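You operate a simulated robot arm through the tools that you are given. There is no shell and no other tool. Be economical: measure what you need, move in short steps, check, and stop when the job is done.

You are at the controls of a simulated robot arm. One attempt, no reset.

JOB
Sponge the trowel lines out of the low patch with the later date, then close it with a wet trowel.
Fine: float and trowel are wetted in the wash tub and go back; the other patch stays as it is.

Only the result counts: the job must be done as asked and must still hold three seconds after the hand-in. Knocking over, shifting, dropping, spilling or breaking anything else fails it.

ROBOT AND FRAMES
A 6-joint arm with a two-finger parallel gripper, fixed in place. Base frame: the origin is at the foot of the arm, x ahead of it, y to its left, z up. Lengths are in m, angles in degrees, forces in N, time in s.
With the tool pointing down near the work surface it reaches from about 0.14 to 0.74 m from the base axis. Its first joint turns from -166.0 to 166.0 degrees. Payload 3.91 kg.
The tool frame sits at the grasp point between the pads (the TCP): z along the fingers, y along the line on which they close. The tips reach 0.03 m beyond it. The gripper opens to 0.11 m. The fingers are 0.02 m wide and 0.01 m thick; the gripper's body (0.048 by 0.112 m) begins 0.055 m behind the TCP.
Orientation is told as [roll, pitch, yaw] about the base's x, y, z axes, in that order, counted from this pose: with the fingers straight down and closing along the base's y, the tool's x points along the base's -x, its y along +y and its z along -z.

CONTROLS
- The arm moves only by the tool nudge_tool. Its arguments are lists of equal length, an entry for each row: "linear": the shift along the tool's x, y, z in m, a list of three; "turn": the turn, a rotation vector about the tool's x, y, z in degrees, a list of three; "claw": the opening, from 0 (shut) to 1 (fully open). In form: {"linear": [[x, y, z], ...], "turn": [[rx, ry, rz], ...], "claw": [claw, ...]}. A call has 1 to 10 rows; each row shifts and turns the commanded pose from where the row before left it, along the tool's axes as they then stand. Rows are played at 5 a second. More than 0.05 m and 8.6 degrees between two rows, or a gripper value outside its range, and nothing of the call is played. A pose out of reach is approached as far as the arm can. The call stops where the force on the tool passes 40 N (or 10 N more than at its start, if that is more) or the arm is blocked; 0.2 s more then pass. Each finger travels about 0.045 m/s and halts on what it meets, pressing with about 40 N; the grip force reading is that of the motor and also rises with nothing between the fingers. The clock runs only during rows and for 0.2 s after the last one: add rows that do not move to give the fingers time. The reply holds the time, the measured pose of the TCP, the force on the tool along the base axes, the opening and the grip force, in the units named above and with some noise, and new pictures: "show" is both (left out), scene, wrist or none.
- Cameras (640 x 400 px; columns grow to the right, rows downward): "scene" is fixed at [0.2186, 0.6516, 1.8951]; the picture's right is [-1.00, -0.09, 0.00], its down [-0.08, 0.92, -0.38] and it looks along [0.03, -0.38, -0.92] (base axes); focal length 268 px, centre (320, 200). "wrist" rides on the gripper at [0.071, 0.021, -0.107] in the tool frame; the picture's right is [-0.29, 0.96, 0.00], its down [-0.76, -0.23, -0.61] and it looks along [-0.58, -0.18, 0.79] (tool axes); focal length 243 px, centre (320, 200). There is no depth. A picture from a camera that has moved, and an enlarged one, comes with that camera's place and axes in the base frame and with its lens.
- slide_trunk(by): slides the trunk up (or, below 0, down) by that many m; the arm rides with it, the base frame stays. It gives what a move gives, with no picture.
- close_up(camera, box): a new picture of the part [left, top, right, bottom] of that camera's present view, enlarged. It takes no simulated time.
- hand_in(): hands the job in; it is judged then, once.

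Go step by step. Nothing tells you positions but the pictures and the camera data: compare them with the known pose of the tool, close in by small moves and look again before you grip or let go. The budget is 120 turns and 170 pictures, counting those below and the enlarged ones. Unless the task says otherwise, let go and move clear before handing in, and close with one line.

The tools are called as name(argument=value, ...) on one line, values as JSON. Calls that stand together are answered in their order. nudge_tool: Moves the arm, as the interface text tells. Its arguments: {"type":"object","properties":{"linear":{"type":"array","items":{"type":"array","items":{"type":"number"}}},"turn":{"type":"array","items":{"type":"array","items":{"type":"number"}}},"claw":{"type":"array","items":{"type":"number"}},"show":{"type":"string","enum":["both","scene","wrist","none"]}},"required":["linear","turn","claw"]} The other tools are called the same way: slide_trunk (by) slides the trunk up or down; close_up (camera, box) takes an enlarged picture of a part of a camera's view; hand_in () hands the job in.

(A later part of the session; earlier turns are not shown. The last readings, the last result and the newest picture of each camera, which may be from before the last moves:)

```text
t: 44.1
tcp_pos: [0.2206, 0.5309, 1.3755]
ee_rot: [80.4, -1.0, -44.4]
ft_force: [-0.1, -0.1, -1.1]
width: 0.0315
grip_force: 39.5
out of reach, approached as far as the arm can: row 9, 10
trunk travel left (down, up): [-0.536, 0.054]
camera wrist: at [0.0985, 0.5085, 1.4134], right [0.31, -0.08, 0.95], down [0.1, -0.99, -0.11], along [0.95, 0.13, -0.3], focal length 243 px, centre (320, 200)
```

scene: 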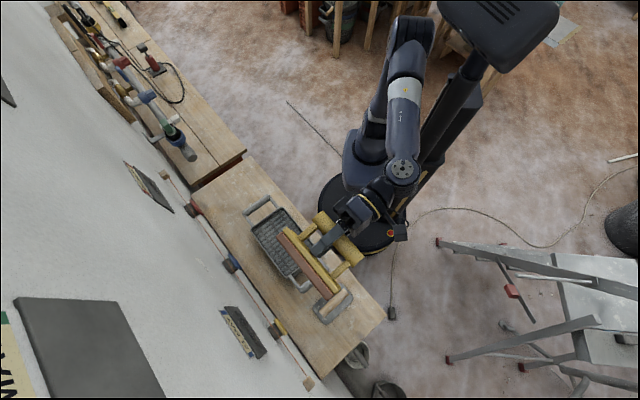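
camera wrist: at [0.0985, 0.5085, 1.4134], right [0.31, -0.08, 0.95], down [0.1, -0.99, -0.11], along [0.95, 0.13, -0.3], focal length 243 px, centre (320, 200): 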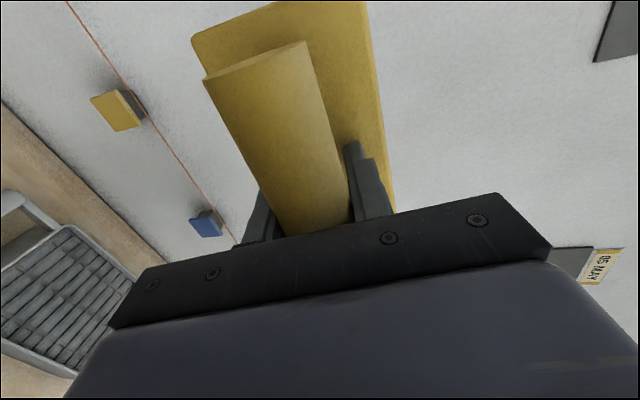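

The tool hit a reach limit close to the body, so it drifted up a bit. I'll check that label, then extend toward the patch.

close_up(camera="wrist", box=[540, 230, 640, 300])

close_up(camera="scene", box=[200, 200, 370, 370])

```text
5.71 times, centred on (590, 265) of wrist
camera zoom: at [0.0985, 0.5085, 1.4134], right [0.31, -0.08, 0.95], down [0.1, -0.99, -0.11], along [0.95, 0.13, -0.3], focal length 1386 px, centre (-1223, -171)
```

zoom: 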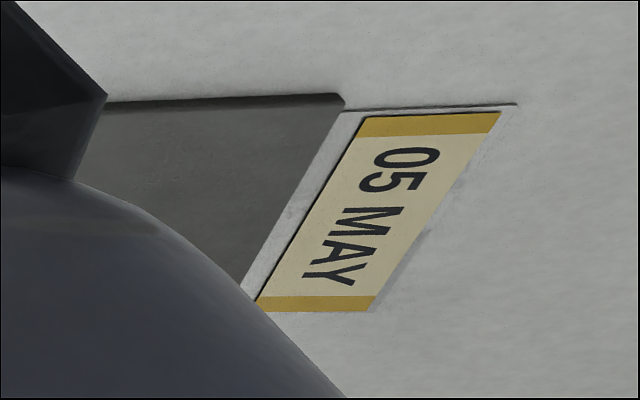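

```text
2.35 times, centred on (285, 285) of scene
camera zoom: at [0.2186, 0.6516, 1.8951], right [-1.0, -0.09, 0.0], down [-0.08, 0.92, -0.38], along [0.03, -0.38, -0.92], focal length 631 px, centre (402, 0)
```

zoom: 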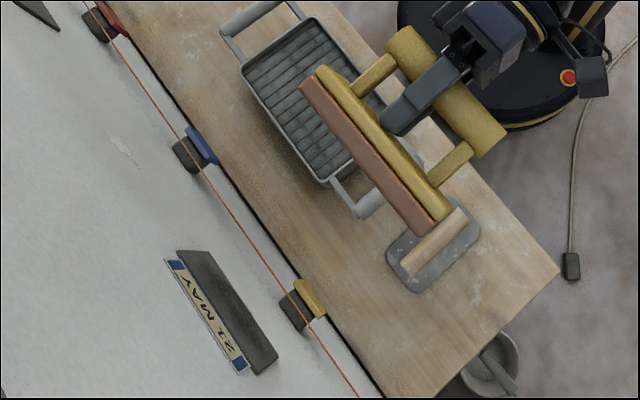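

The sponge looks wet (darker face), and the target is confirmed as 21 MAY. I'm moving outward and down toward the patch height.

nudge_tool(linear=[[0, -0.03, 0.01], [0, -0.03, 0.01], [0, -0.03, 0.01], [0, 0, 0]], turn=[[0, 0, 0], [0, 0, 0], [0, 0, 0], [0, 0, 0]], claw=[0, 0, 0, 0], show="none")

```text
t: 45.1
tcp_pos: [0.2484, 0.5608, 1.3748]
ee_rot: [81.1, -0.4, -44.7]
ft_force: [0.0, 0.5, -1.4]
width: 0.0315
grip_force: 39.6
out of reach, approached as far as the arm can: row 1, 2, 3
trunk travel left (down, up): [-0.536, 0.054]
```

The arm won't fold lower here, so I lower the trunk to bring the float to patch height.

slide_trunk(by=-0.11)

nudge_tool(linear=[[0, 0, 0]], turn=[[-4.4, 0, 0]], claw=[0], show="both")

close_up(camera="scene", box=[200, 220, 350, 370])

```text
t: 46.6
tcp_pos: [0.2481, 0.5597, 1.2651]
ee_rot: [81.2, -0.4, -44.7]
ft_force: [1.1, 0.1, -2.3]
width: 0.0315
grip_force: 40.4
trunk travel left (down, up): [-0.426, 0.164]
```

```text
t: 47.0
tcp_pos: [0.2524, 0.5649, 1.2907]
ee_rot: [84.7, -0.7, -44.6]
ft_force: [0.7, -0.1, -1.6]
width: 0.0317
grip_force: 40.1
out of reach, approached as far as the arm can: row 1
trunk travel left (down, up): [-0.426, 0.164]
camera wrist: at [0.1291, 0.5413, 1.3216], right [0.26, -0.13, 0.96], down [0.1, -0.98, -0.16], along [0.96, 0.14, -0.24], focal length 243 px, centre (320, 200)
```

scene: 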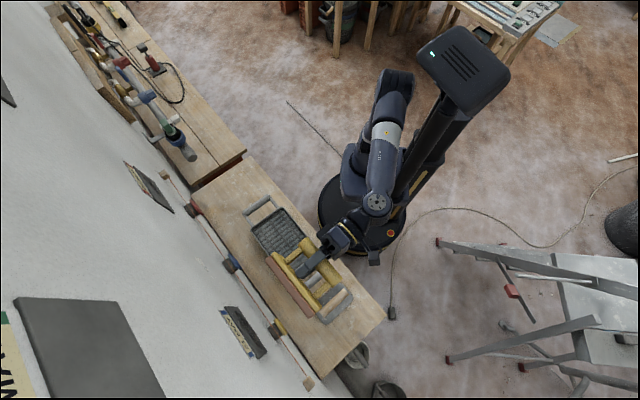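
wrist: 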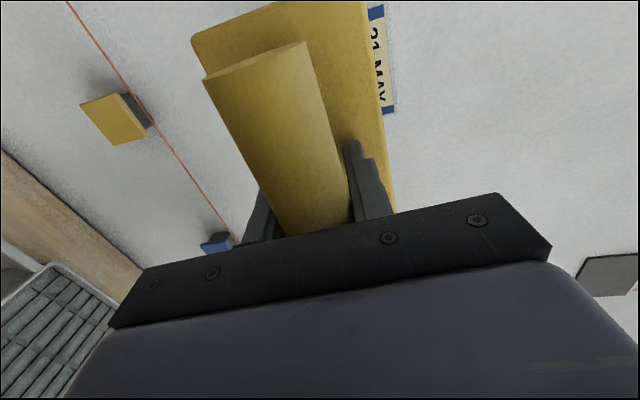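

```text
2.67 times, centred on (275, 295) of scene
camera zoom: at [0.2186, 0.6516, 1.8951], right [-1.0, -0.09, 0.0], down [-0.08, 0.92, -0.38], along [0.03, -0.38, -0.92], focal length 715 px, centre (440, -53)
```

zoom: 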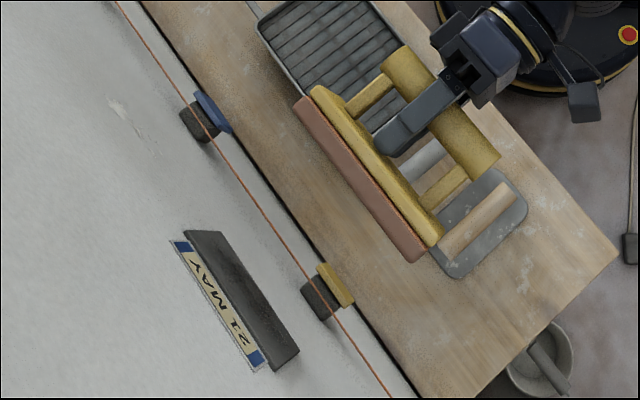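

The wrist is at a limit because the forearm slopes steeply down. I'll raise the tool relative to the arm and lower the trunk further.

nudge_tool(linear=[[0, 0.04, 0], [0, 0.04, 0], [0, 0.04, 0], [0, 0, 0]], turn=[[0, 0, 0], [0, 0, 0], [0, 0, 0], [0, 0, 0]], claw=[0, 0, 0, 0], show="none")

slide_trunk(by=-0.13)

```text
t: 48.0
tcp_pos: [0.2586, 0.5714, 1.4118]
ee_rot: [85.4, -0.6, -44.5]
ft_force: [-0.1, -0.7, -1.1]
width: 0.0316
grip_force: 40.2
trunk travel left (down, up): [-0.426, 0.164]
```

```text
t: 49.5
tcp_pos: [0.2573, 0.5722, 1.2822]
ee_rot: [85.4, -0.4, -44.5]
ft_force: [-0.1, 0.5, -1.6]
width: 0.0315
grip_force: 39.9
trunk travel left (down, up): [-0.296, 0.294]
```

That's within reach. Now I square the tool to the wall and adjust height.

nudge_tool(linear=[[0, 0, 0], [0.004, -0.018, 0.01], [0, 0, 0]], turn=[[-4.6, 0, 0], [0, 0, 0], [0, 0, 0]], claw=[0, 0, 0], show="both")

close_up(camera="scene", box=[200, 220, 350, 370])

```text
t: 50.4
tcp_pos: [0.2634, 0.5808, 1.264]
ee_rot: [90.0, -0.4, -44.6]
ft_force: [-0.5, 0.0, -1.7]
width: 0.0319
grip_force: 39.7
trunk travel left (down, up): [-0.296, 0.294]
camera wrist: at [0.1381, 0.5553, 1.2837], right [0.2, -0.2, 0.96], down [0.12, -0.97, -0.23], along [0.97, 0.16, -0.17], focal length 243 px, centre (320, 200)
```

scene: 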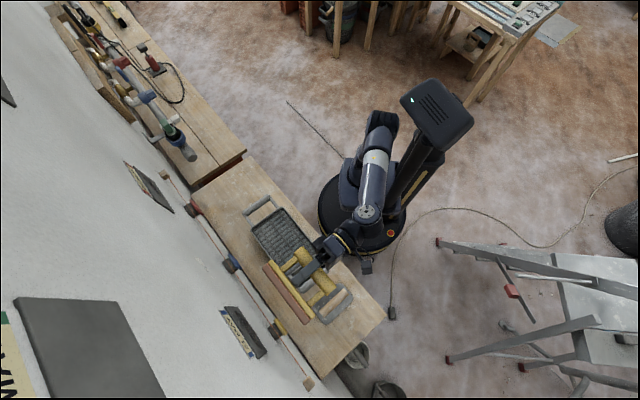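
wrist: 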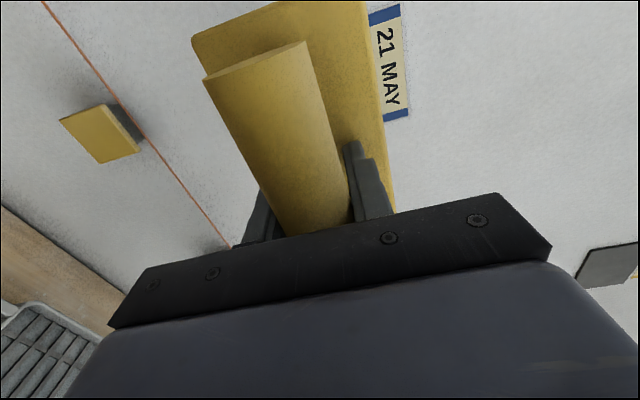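

```text
2.67 times, centred on (275, 295) of scene
camera zoom: at [0.2186, 0.6516, 1.8951], right [-1.0, -0.09, 0.0], down [-0.08, 0.92, -0.38], along [0.03, -0.38, -0.92], focal length 715 px, centre (440, -53)
```

zoom: 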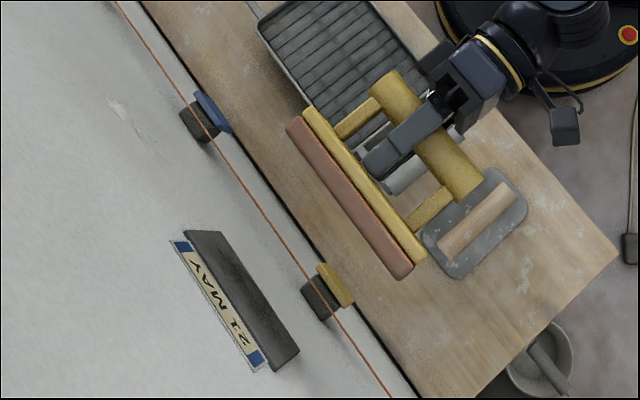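

Float aligned in front of the patch (t≈0.224, z≈1.264), face about 9 cm off. I'm approaching the wall.

nudge_tool(linear=[[0.002, 0, 0.03], [0, 0, 0.03], [0, 0, 0.01], [0, 0, 0]], turn=[[0, 0, 0], [0, 0, 0], [0, 0, 0], [0, 0, 0]], claw=[0, 0, 0, 0], show="wrist")

close_up(camera="scene", box=[200, 240, 320, 360])

```text
t: 51.4
tcp_pos: [0.3114, 0.633, 1.2653]
ee_rot: [90.1, -0.4, -44.6]
ft_force: [0.1, -0.5, -0.9]
width: 0.0316
grip_force: 40.2
trunk travel left (down, up): [-0.296, 0.294]
camera wrist: at [0.1861, 0.6074, 1.2849], right [0.2, -0.2, 0.96], down [0.12, -0.97, -0.23], along [0.97, 0.16, -0.17], focal length 243 px, centre (320, 200)
```

wrist: 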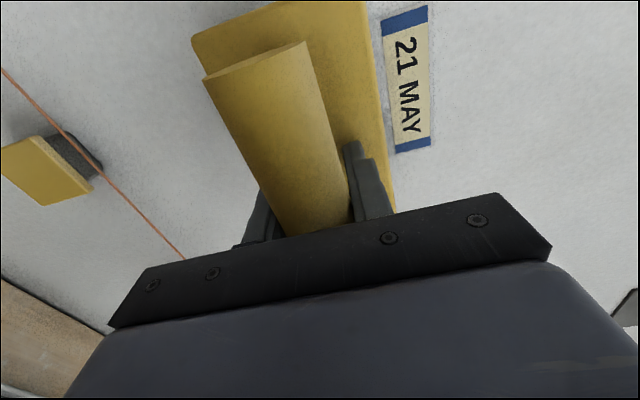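

```text
3.33 times, centred on (260, 300) of scene
camera zoom: at [0.2186, 0.6516, 1.8951], right [-1.0, -0.09, 0.0], down [-0.08, 0.92, -0.38], along [0.03, -0.38, -0.92], focal length 894 px, centre (520, -133)
```

zoom: 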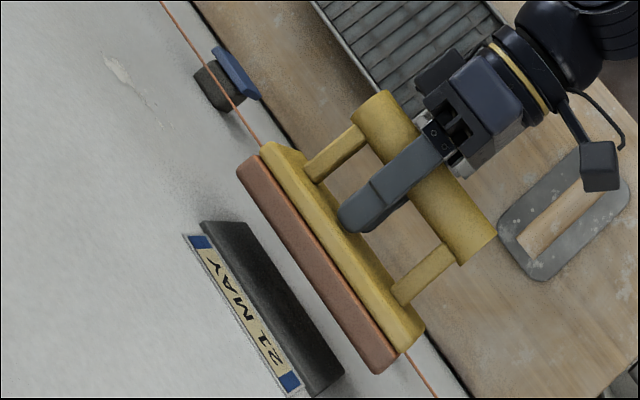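

Parallel and close. I advance gently to contact.

nudge_tool(linear=[[0.003, 0, 0.005], [0, 0, 0.005], [0, 0, 0.003], [0, 0, 0.003], [0, 0, 0]], turn=[[0, 0, 0], [0, 0, 0], [0, 0, 0], [0, 0, 0], [0, 0, 0]], claw=[0, 0, 0, 0, 0], show="none")

close_up(camera="scene", box=[200, 240, 320, 360])

```text
t: 52.5
tcp_pos: [0.3204, 0.6465, 1.2637]
ee_rot: [90.1, -0.4, -44.7]
ft_force: [0.1, 0.7, -2.2]
width: 0.0314
grip_force: 39.9
trunk travel left (down, up): [-0.296, 0.294]
```

```text
3.33 times, centred on (260, 300) of scene
camera zoom: at [0.2186, 0.6516, 1.8951], right [-1.0, -0.09, 0.0], down [-0.08, 0.92, -0.38], along [0.03, -0.38, -0.92], focal length 894 px, centre (520, -133)
```

zoom: 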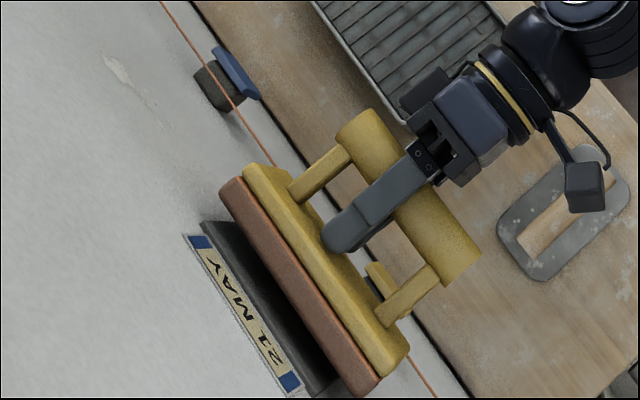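

Still a small gap; I continue in fine steps.

nudge_tool(linear=[[0, 0, 0.004], [0, 0, 0.003], [0, 0, 0.002], [0, 0, 0.002], [0, 0, 0]], turn=[[0, 0, 0], [0, 0, 0], [0, 0, 0], [0, 0, 0], [0, 0, 0]], claw=[0, 0, 0, 0, 0], show="none")

close_up(camera="scene", box=[200, 240, 320, 360])

```text
t: 53.8
tcp_pos: [0.3279, 0.6537, 1.265]
ee_rot: [90.1, -0.4, -44.7]
ft_force: [-1.8, -0.6, -1.6]
width: 0.0317
grip_force: 40.1
trunk travel left (down, up): [-0.296, 0.294]
```

```text
3.33 times, centred on (260, 300) of scene
camera zoom: at [0.2186, 0.6516, 1.8951], right [-1.0, -0.09, 0.0], down [-0.08, 0.92, -0.38], along [0.03, -0.38, -0.92], focal length 894 px, centre (520, -133)
```

zoom: 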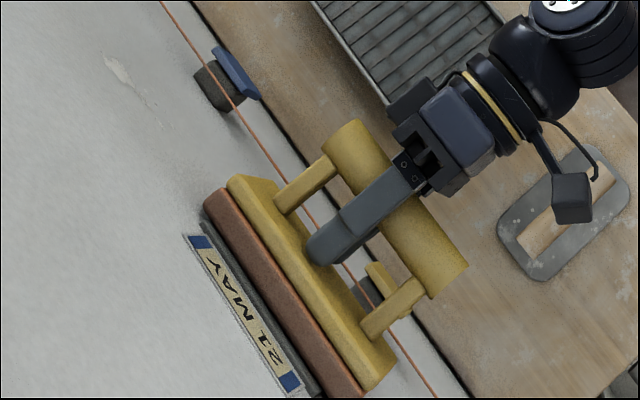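

nudge_tool(linear=[[0, 0, 0.002], [0, 0, 0.002], [0, 0, 0.001], [0, 0, 0]], turn=[[0, 0, 0], [0, 0, 0], [0, 0, 0], [0, 0, 0]], claw=[0, 0, 0, 0], show="none")

```text
t: 54.6
tcp_pos: [0.3276, 0.6544, 1.2665]
ee_rot: [90.1, -0.4, -44.5]
ft_force: [-19.1, -31.2, -12.0]
width: 0.0316
grip_force: 39.8
trunk travel left (down, up): [-0.296, 0.294]
stopped in row 4: the force on the tool passed its limit (the readings are from after the stop); the commanded pose is now the measured one
```

Firm contact at n≈0.694. I ease off slightly, then see how the force settles before rubbing.

nudge_tool(linear=[[0, 0, -0.001], [0, 0, 0]], turn=[[0, 0, 0], [0, 0, 0]], claw=[0, 0], show="none")

```text
t: 55.2
tcp_pos: [0.327, 0.6553, 1.2653]
ee_rot: [90.3, -0.3, -44.6]
ft_force: [-17.1, -22.7, -6.3]
width: 0.0314
grip_force: 39.8
trunk travel left (down, up): [-0.296, 0.294]
```

nudge_tool(linear=[[0, 0, -0.0015], [0.01, 0, 0], [0.01, 0, 0], [-0.01, 0.005, 0], [-0.01, 0, 0], [-0.01, 0, 0], [-0.01, -0.005, 0], [0.01, -0.005, 0], [0.01, 0, 0], [0, 0.005, 0]], turn=[[0, 0, 0], [0, 0, 0], [0, 0, 0], [0, 0, 0], [0, 0, 0], [0, 0, 0], [0, 0, 0], [0, 0, 0], [0, 0, 0], [0, 0, 0]], claw=[0, 0, 0, 0, 0, 0, 0, 0, 0, 0], show="none")

close_up(camera="scene", box=[200, 240, 320, 360])

```text
t: 57.5
tcp_pos: [0.3272, 0.6554, 1.2646]
ee_rot: [90.0, -0.4, -44.6]
ft_force: [-12.0, -14.6, -8.7]
width: 0.0315
grip_force: 39.8
trunk travel left (down, up): [-0.296, 0.294]
```

```text
3.33 times, centred on (260, 300) of scene
camera zoom: at [0.2186, 0.6516, 1.8951], right [-1.0, -0.09, 0.0], down [-0.08, 0.92, -0.38], along [0.03, -0.38, -0.92], focal length 894 px, centre (520, -133)
```

zoom: 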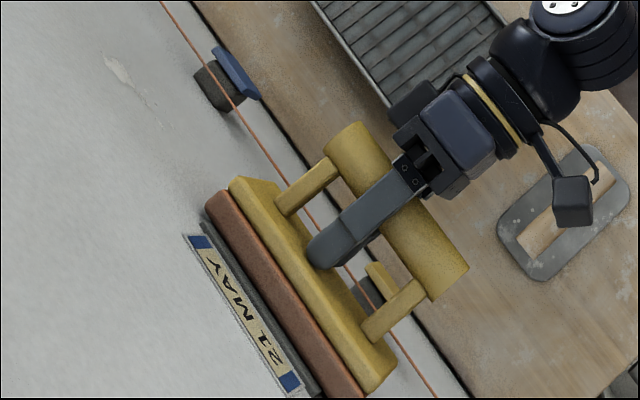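

I'll rub a second pass, reaching a little lower and higher to cover the patch edges.

nudge_tool(linear=[[0, -0.012, 0], [0.015, 0, 0], [-0.015, 0, 0], [-0.015, 0, 0], [-0.01, 0, 0], [0.01, 0.01, 0], [0.015, 0.01, 0], [0.015, 0, 0], [-0.015, 0, 0], [-0.015, 0, 0]], turn=[[0, 0, 0], [0, 0, 0], [0, 0, 0], [0, 0, 0], [0, 0, 0], [0, 0, 0], [0, 0, 0], [0, 0, 0], [0, 0, 0], [0, 0, 0]], claw=[0, 0, 0, 0, 0, 0, 0, 0, 0, 0], show="none")

nudge_tool(linear=[[0, 0, 0], [0, 0, -0.01], [0, 0, -0.03], [0, 0, -0.04], [0, 0, -0.04], [0, 0, 0]], turn=[[0, 0, 0], [0, 0, 0], [0, 0, 0], [0, 0, 0], [0, 0, 0], [0, 0, 0]], claw=[0, 0, 0, 0, 0, 0], show="wrist")

close_up(camera="scene", box=[200, 280, 300, 380])

```text
t: 59.6
tcp_pos: [0.3366, 0.6458, 1.2732]
ee_rot: [90.3, -0.4, -44.5]
ft_force: [-11.8, -7.3, -0.2]
width: 0.0316
grip_force: 40.0
trunk travel left (down, up): [-0.296, 0.294]
```

```text
t: 61.0
tcp_pos: [0.255, 0.5612, 1.2701]
ee_rot: [90.1, -0.4, -44.6]
ft_force: [-0.2, -0.5, -1.6]
width: 0.0314
grip_force: 39.8
trunk travel left (down, up): [-0.296, 0.294]
camera wrist: at [0.13, 0.5354, 1.2895], right [0.2, -0.2, 0.96], down [0.12, -0.97, -0.23], along [0.97, 0.16, -0.17], focal length 243 px, centre (320, 200)
```

wrist: 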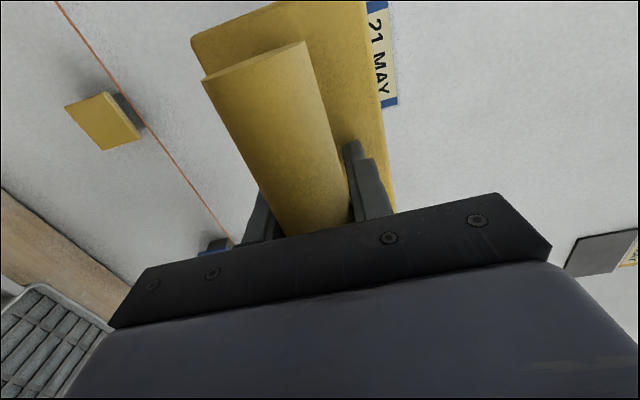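

```text
4.00 times, centred on (250, 330) of scene
camera zoom: at [0.2186, 0.6516, 1.8951], right [-1.0, -0.09, 0.0], down [-0.08, 0.92, -0.38], along [0.03, -0.38, -0.92], focal length 1072 px, centre (600, -320)
```

zoom: 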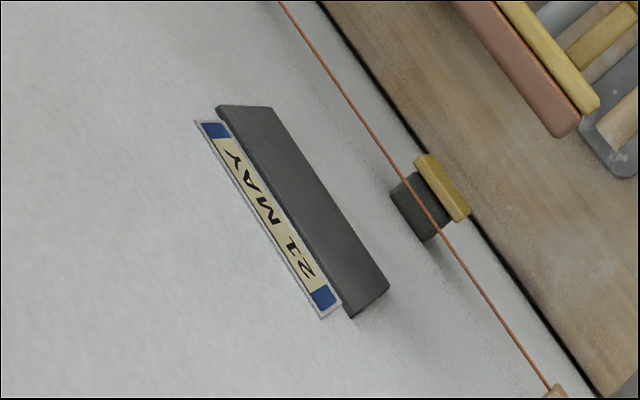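

The scene view shows the patch surface uniform now. I'll drop a little to see it directly with the wrist camera.

nudge_tool(linear=[[0, -0.04, 0], [0, -0.04, 0], [0, 0, 0]], turn=[[0, 0, 0], [0, 0, 0], [0, 0, 0]], claw=[0, 0, 0], show="none")

close_up(camera="wrist", box=[360, 0, 520, 160])

```text
t: 61.9
tcp_pos: [0.2588, 0.5651, 1.2019]
ee_rot: [89.7, -0.7, -44.6]
ft_force: [-0.2, 0.2, -1.8]
width: 0.0316
grip_force: 40.5
out of reach, approached as far as the arm can: row 2
trunk travel left (down, up): [-0.296, 0.294]
```

```text
2.50 times, centred on (440, 80) of wrist
camera zoom: at [0.1334, 0.5388, 1.224], right [0.2, -0.19, 0.96], down [0.12, -0.97, -0.22], along [0.97, 0.16, -0.17], focal length 606 px, centre (20, 500)
```

zoom: 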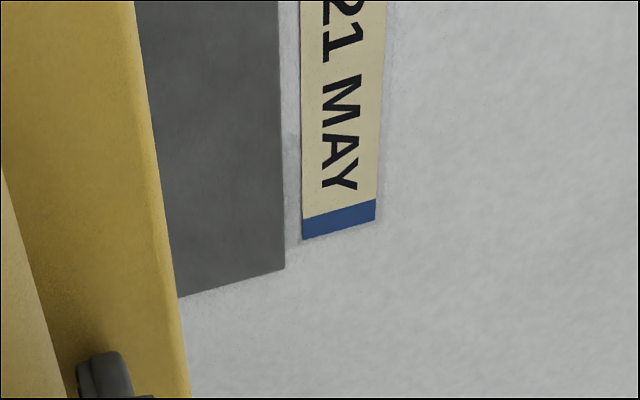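

The patch is smooth. Now I'll take the float home: raise the trunk, then turn the tool down while retracting.

slide_trunk(by=0.15)

nudge_tool(linear=[[0, -0.02, -0.008], [0, -0.0209, -0.0051], [0, -0.0214, -0.002], [0, -0.0215, 0.001], [0, -0.0211, 0.0041], [0, -0.0203, 0.0071], [0, -0.0191, 0.0099], [0, -0.0175, 0.0125], [0, -0.0155, 0.0149], [0, -0.0133, 0.017]], turn=[[8.2, 0, 0], [8.2, 0, 0], [8.2, 0, 0], [8.2, 0, 0], [8.2, 0, 0], [8.2, 0, 0], [8.2, 0, 0], [8.2, 0, 0], [8.2, 0, 0], [8.2, 0, 0]], claw=[0, 0, 0, 0, 0, 0, 0, 0, 0, 0], show="scene")

```text
t: 63.6
tcp_pos: [0.2582, 0.5651, 1.3542]
ee_rot: [89.6, -0.6, -44.7]
ft_force: [0.0, -0.3, -2.1]
width: 0.0315
grip_force: 40.5
trunk travel left (down, up): [-0.446, 0.144]
```

```text
t: 65.8
tcp_pos: [0.2044, 0.5042, 1.1532]
ee_rot: [7.6, -0.6, -44.6]
ft_force: [0.3, 0.1, -2.0]
width: 0.0313
grip_force: 39.8
trunk travel left (down, up): [-0.446, 0.144]
```

scene: 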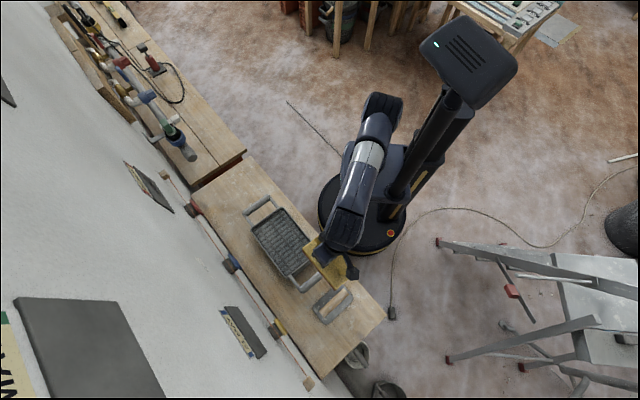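

Smooth. Levelling and rotating the float back to its original heading.

nudge_tool(linear=[[0, 0, 0], [0, 0, 0], [0, 0, 0], [0, 0, 0], [0, 0, 0], [0, 0, 0], [0, 0, 0], [0, 0, 0], [0, 0, 0], [0, 0, 0]], turn=[[7.6, 0.6, 0], [0, 0, -8.5], [0, 0, -8.5], [0, 0, -8.5], [0, 0, -8.5], [0, 0, -8.5], [0, 0, -8.5], [0, 0, -8.5], [0, 0, -8.5], [0, 0, -8.5]], claw=[0, 0, 0, 0, 0, 0, 0, 0, 0, 0], show="none")

nudge_tool(linear=[[0, 0, 0], [0, 0, 0], [0, 0, 0]], turn=[[0, 0, -8.4], [0, 0, -2], [0, 0, 0]], claw=[0, 0, 0], show="none")

slide_trunk(by=0.09)

```text
t: 68.0
tcp_pos: [0.2031, 0.505, 1.1534]
ee_rot: [0.0, -0.1, 32.2]
ft_force: [-0.7, -0.3, -2.0]
width: 0.0317
grip_force: 39.6
trunk travel left (down, up): [-0.446, 0.144]
```

```text
t: 68.8
tcp_pos: [0.2033, 0.5041, 1.1534]
ee_rot: [0.0, -0.1, 42.3]
ft_force: [0.4, -0.6, -1.3]
width: 0.0317
grip_force: 40.0
trunk travel left (down, up): [-0.446, 0.144]
```

```text
t: 70.0
tcp_pos: [0.2019, 0.5046, 1.2434]
ee_rot: [-0.1, -0.1, 42.4]
ft_force: [0.1, -0.1, -1.2]
width: 0.0317
grip_force: 39.8
trunk travel left (down, up): [-0.536, 0.054]
```

nudge_tool(linear=[[-0.0064, -0.0404, 0.018], [-0.0064, -0.0404, 0.018], [-0.0064, -0.0404, 0.018], [-0.0064, -0.0404, 0.018], [-0.0064, -0.0404, 0.018], [-0.0064, -0.0404, 0.018], [-0.0064, -0.0404, 0.018], [-0.0064, -0.0404, 0.018], [-0.0064, -0.0404, 0.018], [0, 0, 0]], turn=[[0, 0, 0], [0, 0, 0], [0, 0, 0], [0, 0, 0], [0, 0, 0], [0, 0, 0], [0, 0, 0], [0, 0, 0], [0, 0, 0], [0, 0, 0]], claw=[0, 0, 0, 0, 0, 0, 0, 0, 0, 0], show="none")

nudge_tool(linear=[[-0.0064, -0.0404, 0.018], [-0.0064, -0.0404, 0.018], [-0.0063, -0.0403, 0.018], [0, 0, 0]], turn=[[0, 0, 0], [0, 0, 0], [0, 0, 0], [0, 0, 0]], claw=[0, 0, 0, 0], show="scene")

```text
t: 72.2
tcp_pos: [0.4914, 0.2766, 1.0822]
ee_rot: [0.1, -0.1, 42.4]
ft_force: [-0.3, -0.6, -1.7]
width: 0.0316
grip_force: 39.6
trunk travel left (down, up): [-0.536, 0.054]
```

```text
t: 73.2
tcp_pos: [0.5875, 0.1969, 1.0265]
ee_rot: [-0.1, -0.1, 42.4]
ft_force: [-0.1, 0.7, -1.4]
width: 0.0316
grip_force: 39.8
trunk travel left (down, up): [-0.536, 0.054]
```

scene: 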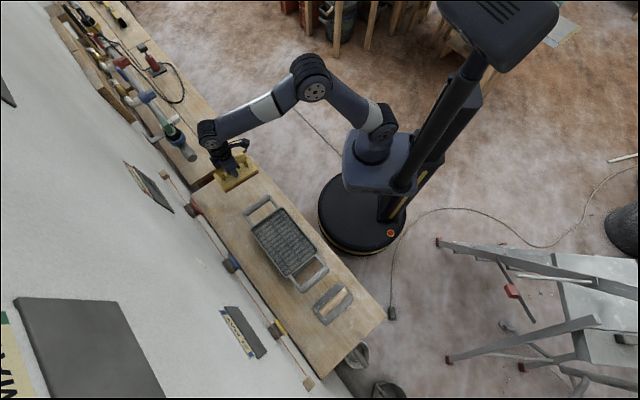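

At home. I lower it to just above the bench and then down to contact.

nudge_tool(linear=[[0, 0.003, 0.04], [0, 0, 0.04], [0, 0, 0.04], [0, 0, 0.02], [0, 0, 0.008], [0, 0, 0.004], [0, 0, 0]], turn=[[0, 0, 0], [0, 0, 0], [0, 0, 0], [0, 0, 0], [0, 0, 0], [0, 0, 0], [0, 0, 0]], claw=[0, 0, 0, 0, 0, 0, 0], show="none")

close_up(camera="scene", box=[210, 140, 290, 220])

```text
t: 74.8
tcp_pos: [0.5842, 0.2008, 0.8748]
ee_rot: [0.1, 0.0, 42.3]
ft_force: [-0.2, -0.3, -1.3]
width: 0.0317
grip_force: 40.0
trunk travel left (down, up): [-0.536, 0.054]
```

```text
5.00 times, centred on (250, 180) of scene
camera zoom: at [0.2186, 0.6516, 1.8951], right [-1.0, -0.09, 0.0], down [-0.08, 0.92, -0.38], along [0.03, -0.38, -0.92], focal length 1340 px, centre (670, 300)
```

zoom: 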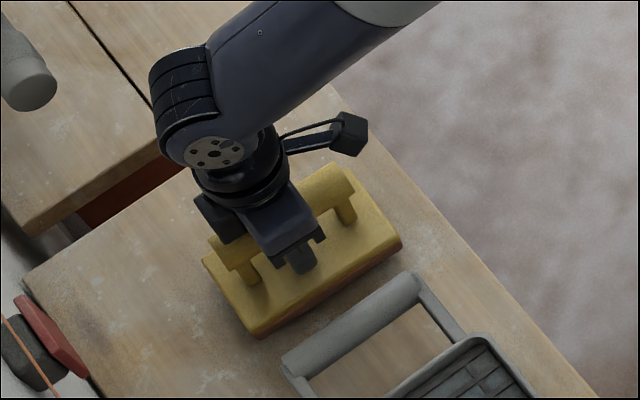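

The float looks about 6 mm off its old footprint, so I nudge it and set it down.

nudge_tool(linear=[[0.004, 0.005, 0], [0, 0, 0.002], [0, 0, 0.001], [0, 0, 0]], turn=[[0, 0, 0], [0, 0, 0], [0, 0, 0], [0, 0, 0]], claw=[0, 0, 0, 0], show="none")

close_up(camera="scene", box=[210, 140, 290, 220])

```text
t: 75.8
tcp_pos: [0.5766, 0.2008, 0.8726]
ee_rot: [0.0, -0.2, 42.3]
ft_force: [-0.3, 0.6, -1.4]
width: 0.0315
grip_force: 39.4
trunk travel left (down, up): [-0.536, 0.054]
```

```text
5.00 times, centred on (250, 180) of scene
camera zoom: at [0.2186, 0.6516, 1.8951], right [-1.0, -0.09, 0.0], down [-0.08, 0.92, -0.38], along [0.03, -0.38, -0.92], focal length 1340 px, centre (670, 300)
```

zoom: 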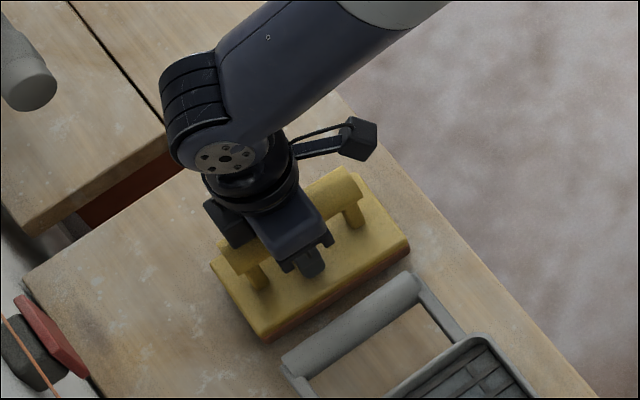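

nudge_tool(linear=[[0, 0, 0.001], [0, 0, 0.001], [0, 0, 0.001], [0, 0, 0]], turn=[[0, 0, 0], [0, 0, 0], [0, 0, 0], [0, 0, 0]], claw=[0, 0, 0, 0], show="none")

```text
t: 76.8
tcp_pos: [0.5798, 0.2033, 0.8699]
ee_rot: [0.0, -0.2, 42.3]
ft_force: [-0.5, -0.1, -2.4]
width: 0.0315
grip_force: 40.2
trunk travel left (down, up): [-0.536, 0.054]
```

nudge_tool(linear=[[0, 0, 0.001], [0, 0, 0.001], [0, 0, 0.001], [0, 0, 0]], turn=[[0, 0, 0], [0, 0, 0], [0, 0, 0], [0, 0, 0]], claw=[0, 0, 0, 0], show="none")

```text
t: 77.8
tcp_pos: [0.5793, 0.203, 0.8677]
ee_rot: [0.0, -0.1, 42.4]
ft_force: [-0.1, 0.5, -2.1]
width: 0.0313
grip_force: 39.7
trunk travel left (down, up): [-0.536, 0.054]
```

nudge_tool(linear=[[0, 0, 0.0015], [0, 0, 0.0015], [0, 0, 0.0015], [0, 0, 0]], turn=[[0, 0, 0], [0, 0, 0], [0, 0, 0], [0, 0, 0]], claw=[0, 0, 0, 0], show="none")

close_up(camera="scene", box=[210, 140, 290, 220])

```text
t: 78.8
tcp_pos: [0.5777, 0.2017, 0.8623]
ee_rot: [0.0, -0.1, 42.2]
ft_force: [-0.8, 0.9, 3.0]
width: 0.0316
grip_force: 40.0
trunk travel left (down, up): [-0.536, 0.054]
```

```text
5.00 times, centred on (250, 180) of scene
camera zoom: at [0.2186, 0.6516, 1.8951], right [-1.0, -0.09, 0.0], down [-0.08, 0.92, -0.38], along [0.03, -0.38, -0.92], focal length 1340 px, centre (670, 300)
```

zoom: 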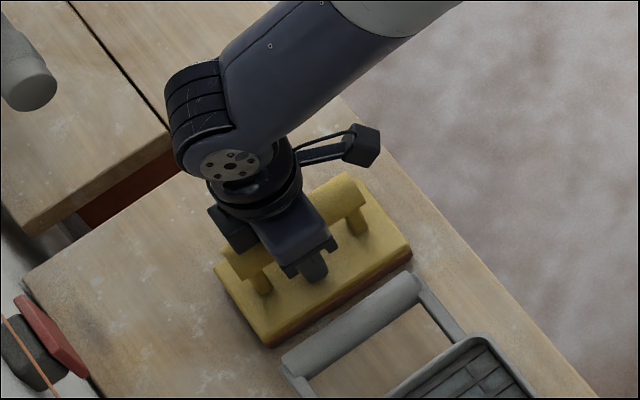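

The float is touching the bench on its old footprint. Releasing and lifting clear.

nudge_tool(linear=[[0, 0, 0], [0, 0, 0], [0, 0, 0], [0, 0, 0], [0, 0, -0.02], [0, 0, -0.04], [0, 0, -0.04], [0, 0, -0.04], [0, 0, 0]], turn=[[0, 0, 0], [0, 0, 0], [0, 0, 0], [0, 0, 0], [0, 0, 0], [0, 0, 0], [0, 0, 0], [0, 0, 0], [0, 0, 0]], claw=[0.4, 0.6, 0.6, 0.6, 0.6, 0.6, 0.6, 0.6, 0.6], show="wrist")

close_up(camera="scene", box=[210, 140, 290, 220])

```text
t: 80.8
tcp_pos: [0.5776, 0.2016, 1.0016]
ee_rot: [0.0, -0.2, 42.4]
ft_force: [-1.3, 0.0, 0.2]
width: 0.0659
grip_force: 0.1
trunk travel left (down, up): [-0.536, 0.054]
camera wrist: at [0.5106, 0.1712, 1.1087], right [-0.43, 0.9, 0.0], down [0.72, 0.34, 0.61], along [0.55, 0.26, -0.79], focal length 243 px, centre (320, 200)
```

wrist: 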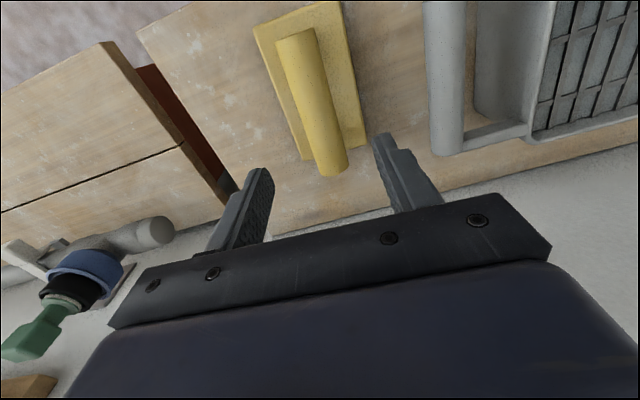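

```text
5.00 times, centred on (250, 180) of scene
camera zoom: at [0.2186, 0.6516, 1.8951], right [-1.0, -0.09, 0.0], down [-0.08, 0.92, -0.38], along [0.03, -0.38, -0.92], focal length 1340 px, centre (670, 300)
```

zoom: 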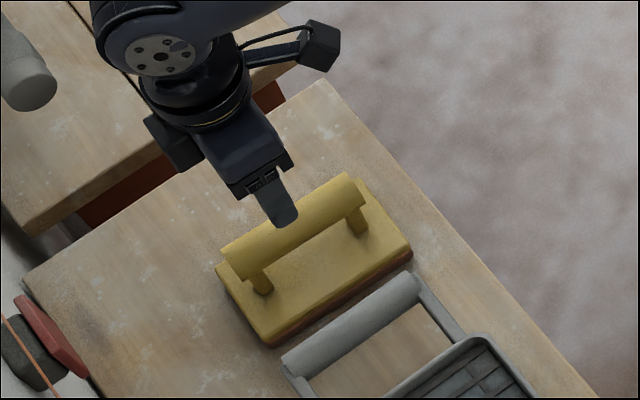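

Float back in place. Now on to the trowel near (0.17, 0.62): raise, square to 45° and traverse.

nudge_tool(linear=[[0, 0, -0.04], [0, 0, -0.04], [0, 0.045, 0], [0, 0.048, 0], [0, 0.048, 0], [0, 0.048, 0], [0, 0.048, 0], [0, 0.048, 0], [0, 0.048, 0], [0, 0.048, 0]], turn=[[0, 0, -2.6], [0, 0, 0], [0, 0, 0], [0, 0, 0], [0, 0, 0], [0, 0, 0], [0, 0, 0], [0, 0, 0], [0, 0, 0], [0, 0, 0]], claw=[0.7, 0.7, 0.7, 0.7, 0.7, 0.7, 0.7, 0.7, 0.7, 0.7], show="none")

nudge_tool(linear=[[0, 0.048, 0], [0, 0.048, 0], [0, 0.048, 0], [0, 0.045, 0.02], [0, 0, 0.04], [0, 0, 0]], turn=[[0, 0, 0], [0, 0, 0], [0, 0, 0], [0, 0, 0], [0, 0, 0], [0, 0, 0]], claw=[0.7, 0.7, 0.7, 0.7, 0.7, 0.7], show="wrist")

close_up(camera="scene", box=[280, 250, 390, 360])

```text
t: 83.0
tcp_pos: [0.3082, 0.4727, 1.0837]
ee_rot: [0.0, -0.1, 44.9]
ft_force: [0.0, -0.2, 0.3]
width: 0.0773
grip_force: 0.0
trunk travel left (down, up): [-0.536, 0.054]
```

```text
t: 84.5
tcp_pos: [0.1764, 0.6072, 1.02]
ee_rot: [0.1, -0.2, 44.9]
ft_force: [-0.7, 0.3, -0.8]
width: 0.0769
grip_force: 0.1
trunk travel left (down, up): [-0.536, 0.054]
camera wrist: at [0.1106, 0.5718, 1.127], right [-0.47, 0.88, 0.0], down [0.7, 0.37, 0.61], along [0.54, 0.29, -0.79], focal length 243 px, centre (320, 200)
```

wrist: 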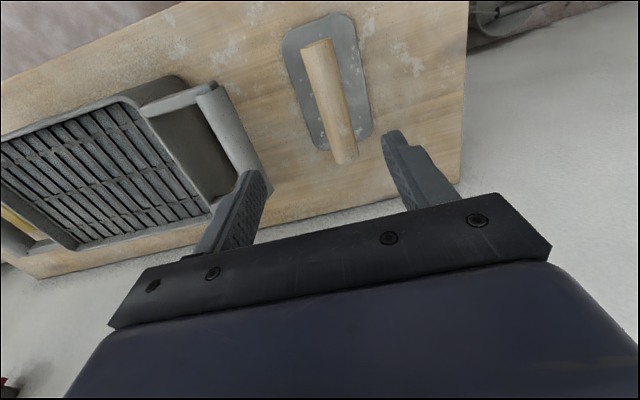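

```text
3.64 times, centred on (335, 305) of scene
camera zoom: at [0.2186, 0.6516, 1.8951], right [-1.0, -0.09, 0.0], down [-0.08, 0.92, -0.38], along [0.03, -0.38, -0.92], focal length 975 px, centre (266, -182)
```

zoom: 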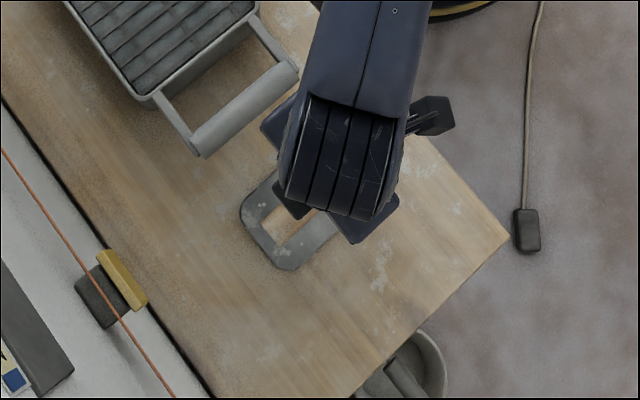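

The handle centre is about (0.171, 0.6215), aligned at 45°, top z≈0.87. I centre and go lower to check.

nudge_tool(linear=[[-0.006, 0.014, 0.03], [0, 0, 0.04], [0, 0, 0.02], [0, 0, 0]], turn=[[0, 0, 0], [0, 0, 0], [0, 0, 0], [0, 0, 0]], claw=[0.7, 0.7, 0.7, 0.7], show="wrist")

close_up(camera="scene", box=[280, 250, 390, 360])

```text
t: 85.5
tcp_pos: [0.1696, 0.6207, 0.9345]
ee_rot: [-0.1, -0.1, 45.1]
ft_force: [-1.0, 1.4, -0.5]
width: 0.0771
grip_force: 0.0
trunk travel left (down, up): [-0.536, 0.054]
camera wrist: at [0.1047, 0.5861, 1.0397], right [-0.47, 0.88, 0.0], down [0.7, 0.37, 0.61], along [0.54, 0.29, -0.79], focal length 243 px, centre (320, 200)
```

wrist: 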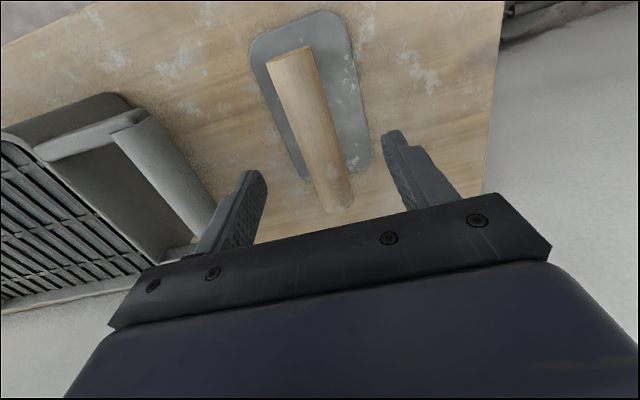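

```text
3.64 times, centred on (335, 305) of scene
camera zoom: at [0.2186, 0.6516, 1.8951], right [-1.0, -0.09, 0.0], down [-0.08, 0.92, -0.38], along [0.03, -0.38, -0.92], focal length 975 px, centre (266, -182)
```

zoom: 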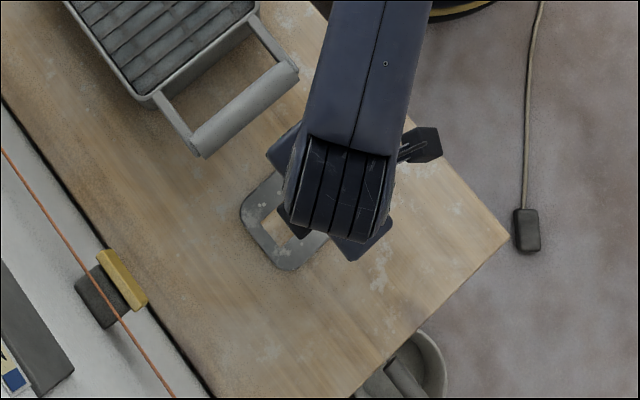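

Handle top ≈0.867, and I'm nearly centred. Descending to grip with about 3 cm clearance from the tub handle.

nudge_tool(linear=[[-0.002, -0.002, 0.03], [0, 0, 0.03], [0, 0, 0.02], [0, 0, 0]], turn=[[0, 0, 0], [0, 0, 0], [0, 0, 0], [0, 0, 0]], claw=[0.6, 0.6, 0.6, 0.6], show="wrist")

```text
t: 86.5
tcp_pos: [0.1738, 0.6212, 0.8529]
ee_rot: [0.1, -0.1, 45.0]
ft_force: [0.4, -0.6, -0.6]
width: 0.0659
grip_force: 0.0
trunk travel left (down, up): [-0.536, 0.054]
camera wrist: at [0.1086, 0.5861, 0.9594], right [-0.47, 0.88, 0.0], down [0.7, 0.37, 0.61], along [0.54, 0.29, -0.79], focal length 243 px, centre (320, 200)
```

wrist: 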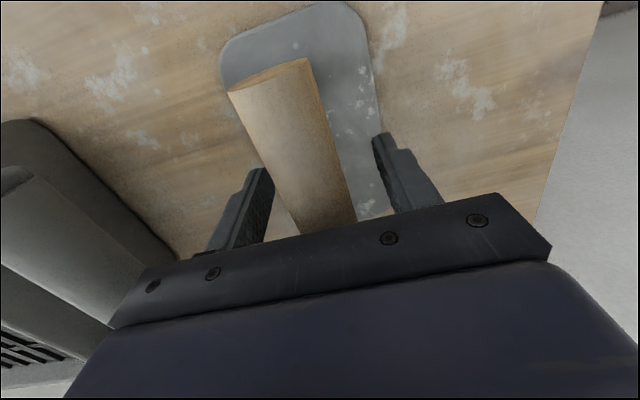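

Handle centred; closing.

nudge_tool(linear=[[0, 0, 0], [0, 0, 0], [0, 0, 0], [0, 0, 0], [0, 0, 0], [0, 0, 0]], turn=[[0, 0, 0], [0, 0, 0], [0, 0, 0], [0, 0, 0], [0, 0, 0], [0, 0, 0]], claw=[0.4, 0.2, 0, 0, 0, 0], show="wrist")

close_up(camera="scene", box=[280, 250, 390, 360])

```text
t: 87.8
tcp_pos: [0.1738, 0.621, 0.854]
ee_rot: [0.0, -0.1, 45.0]
ft_force: [-1.0, 0.7, -0.1]
width: 0.0297
grip_force: 40.3
trunk travel left (down, up): [-0.536, 0.054]
camera wrist: at [0.1085, 0.586, 0.9596], right [-0.47, 0.88, 0.0], down [0.7, 0.37, 0.61], along [0.54, 0.29, -0.79], focal length 243 px, centre (320, 200)
```

wrist: 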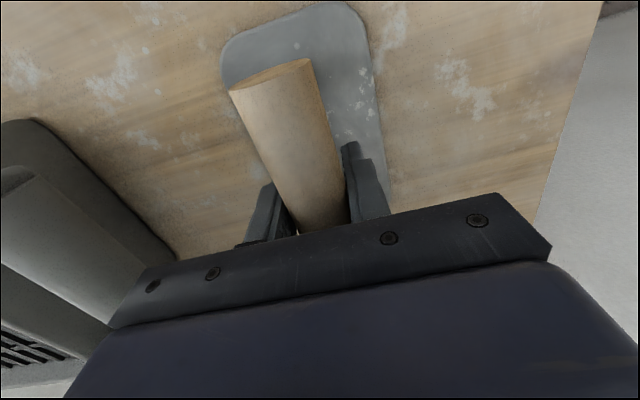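

```text
3.64 times, centred on (335, 305) of scene
camera zoom: at [0.2186, 0.6516, 1.8951], right [-1.0, -0.09, 0.0], down [-0.08, 0.92, -0.38], along [0.03, -0.38, -0.92], focal length 975 px, centre (266, -182)
```

zoom: 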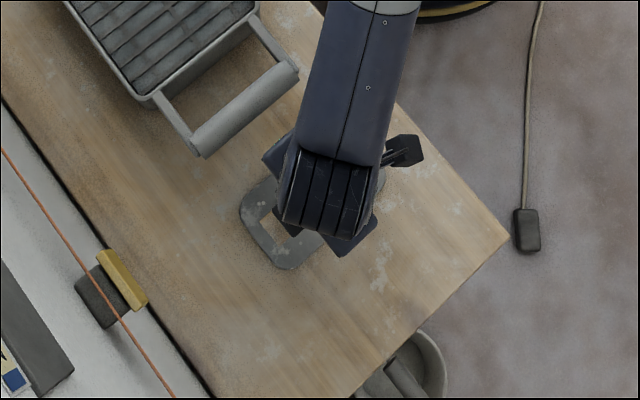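

Gripped (home: TCP 0.1738, 0.621, 0.854, yaw 45). Lift, then carry to the tub while rotating 90° as with the float.

nudge_tool(linear=[[0, 0, -0.02], [0, 0, -0.04], [0, 0, -0.04], [0, 0, -0.04], [0, 0, -0.04], [0, 0, -0.04], [0, 0, 0]], turn=[[0, 0, 0], [0, 0, 0], [0, 0, 0], [0, 0, 0], [0, 0, 0], [0, 0, 0], [0, 0, 0]], claw=[0, 0, 0, 0, 0, 0, 0], show="scene")

nudge_tool(linear=[[0, -0.0465, 0], [-0.009, -0.0465, 0], [0, -0.0465, 0], [0, -0.0465, 0], [0, -0.0465, 0], [0, -0.0465, 0], [0, 0, 0]], turn=[[0, 0, 0], [0, 0, 0], [0, 0, 0], [0, 0, 0], [0, 0, 0], [0, 0, 0], [0, 0, 0]], claw=[0, 0, 0, 0, 0, 0, 0], show="none")

nudge_tool(linear=[[0, 0, 0], [0, 0, 0], [0, 0, 0], [0, 0, 0], [0, 0, 0], [0, 0, 0], [0, 0, 0], [0, 0, 0], [0, 0, 0], [0, 0, 0]], turn=[[0, 0, 8.5], [0, 0, 8.5], [0, 0, 8.5], [0, 0, 8.5], [0, 0, 8.5], [0, 0, 8.5], [0, 0, 8.5], [0, 0, 8.5], [0, 0, 8.5], [0, 0, 8.5]], claw=[0, 0, 0, 0, 0, 0, 0, 0, 0, 0], show="none")

```text
t: 89.5
tcp_pos: [0.1732, 0.6206, 1.0725]
ee_rot: [0.0, -0.1, 44.9]
ft_force: [-0.8, -0.3, -1.6]
width: 0.0295
grip_force: 40.5
trunk travel left (down, up): [-0.536, 0.054]
```

scene: 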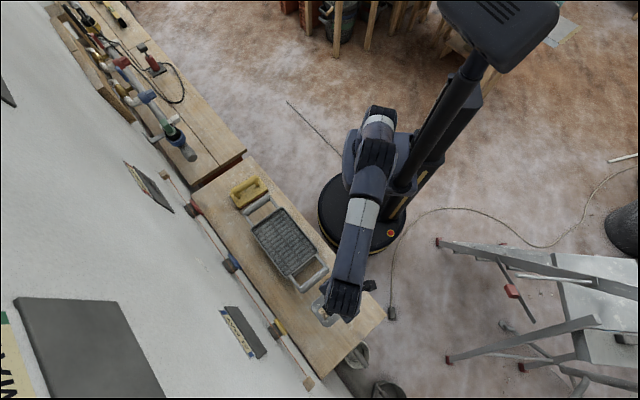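

```text
t: 91.0
tcp_pos: [0.3756, 0.4277, 1.0709]
ee_rot: [0.0, -0.2, 45.0]
ft_force: [-0.9, 0.1, -2.4]
width: 0.0296
grip_force: 40.3
trunk travel left (down, up): [-0.536, 0.054]
```

```text
t: 93.2
tcp_pos: [0.3772, 0.4284, 1.0725]
ee_rot: [0.2, 0.0, -40.2]
ft_force: [-0.1, 0.3, -1.6]
width: 0.0298
grip_force: 39.5
trunk travel left (down, up): [-0.536, 0.054]
```

nudge_tool(linear=[[0, 0, 0], [0, 0, 0.03], [0, 0, 0.03], [0, 0, 0.02], [0, 0, 0]], turn=[[0, 0, 4.8], [0, 0, 0], [0, 0, 0], [0, 0, 0], [0, 0, 0]], claw=[0, 0, 0, 0, 0], show="wrist")

close_up(camera="scene", box=[245, 190, 335, 290])

```text
t: 94.5
tcp_pos: [0.3764, 0.4281, 0.9925]
ee_rot: [0.1, -0.1, -44.9]
ft_force: [-0.2, 0.2, -2.2]
width: 0.0296
grip_force: 40.4
trunk travel left (down, up): [-0.536, 0.054]
camera wrist: at [0.3418, 0.4934, 1.0987], right [0.88, 0.47, 0.0], down [0.38, -0.7, 0.61], along [0.29, -0.53, -0.79], focal length 243 px, centre (320, 200)
```

wrist: 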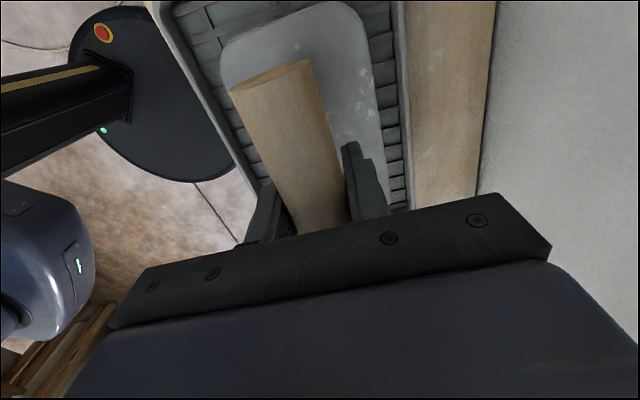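

```text
4.00 times, centred on (290, 240) of scene
camera zoom: at [0.2186, 0.6516, 1.8951], right [-1.0, -0.09, 0.0], down [-0.08, 0.92, -0.38], along [0.03, -0.38, -0.92], focal length 1072 px, centre (440, 40)
```

zoom: 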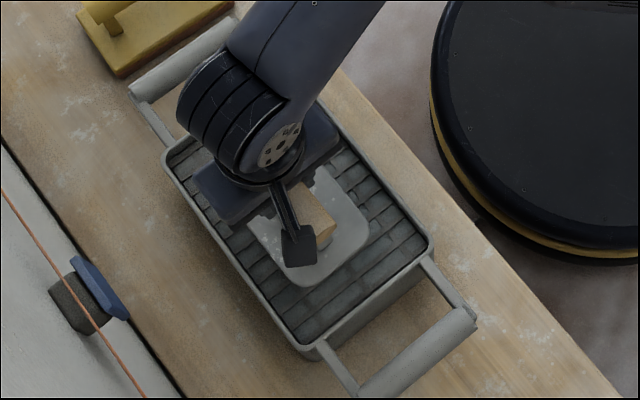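

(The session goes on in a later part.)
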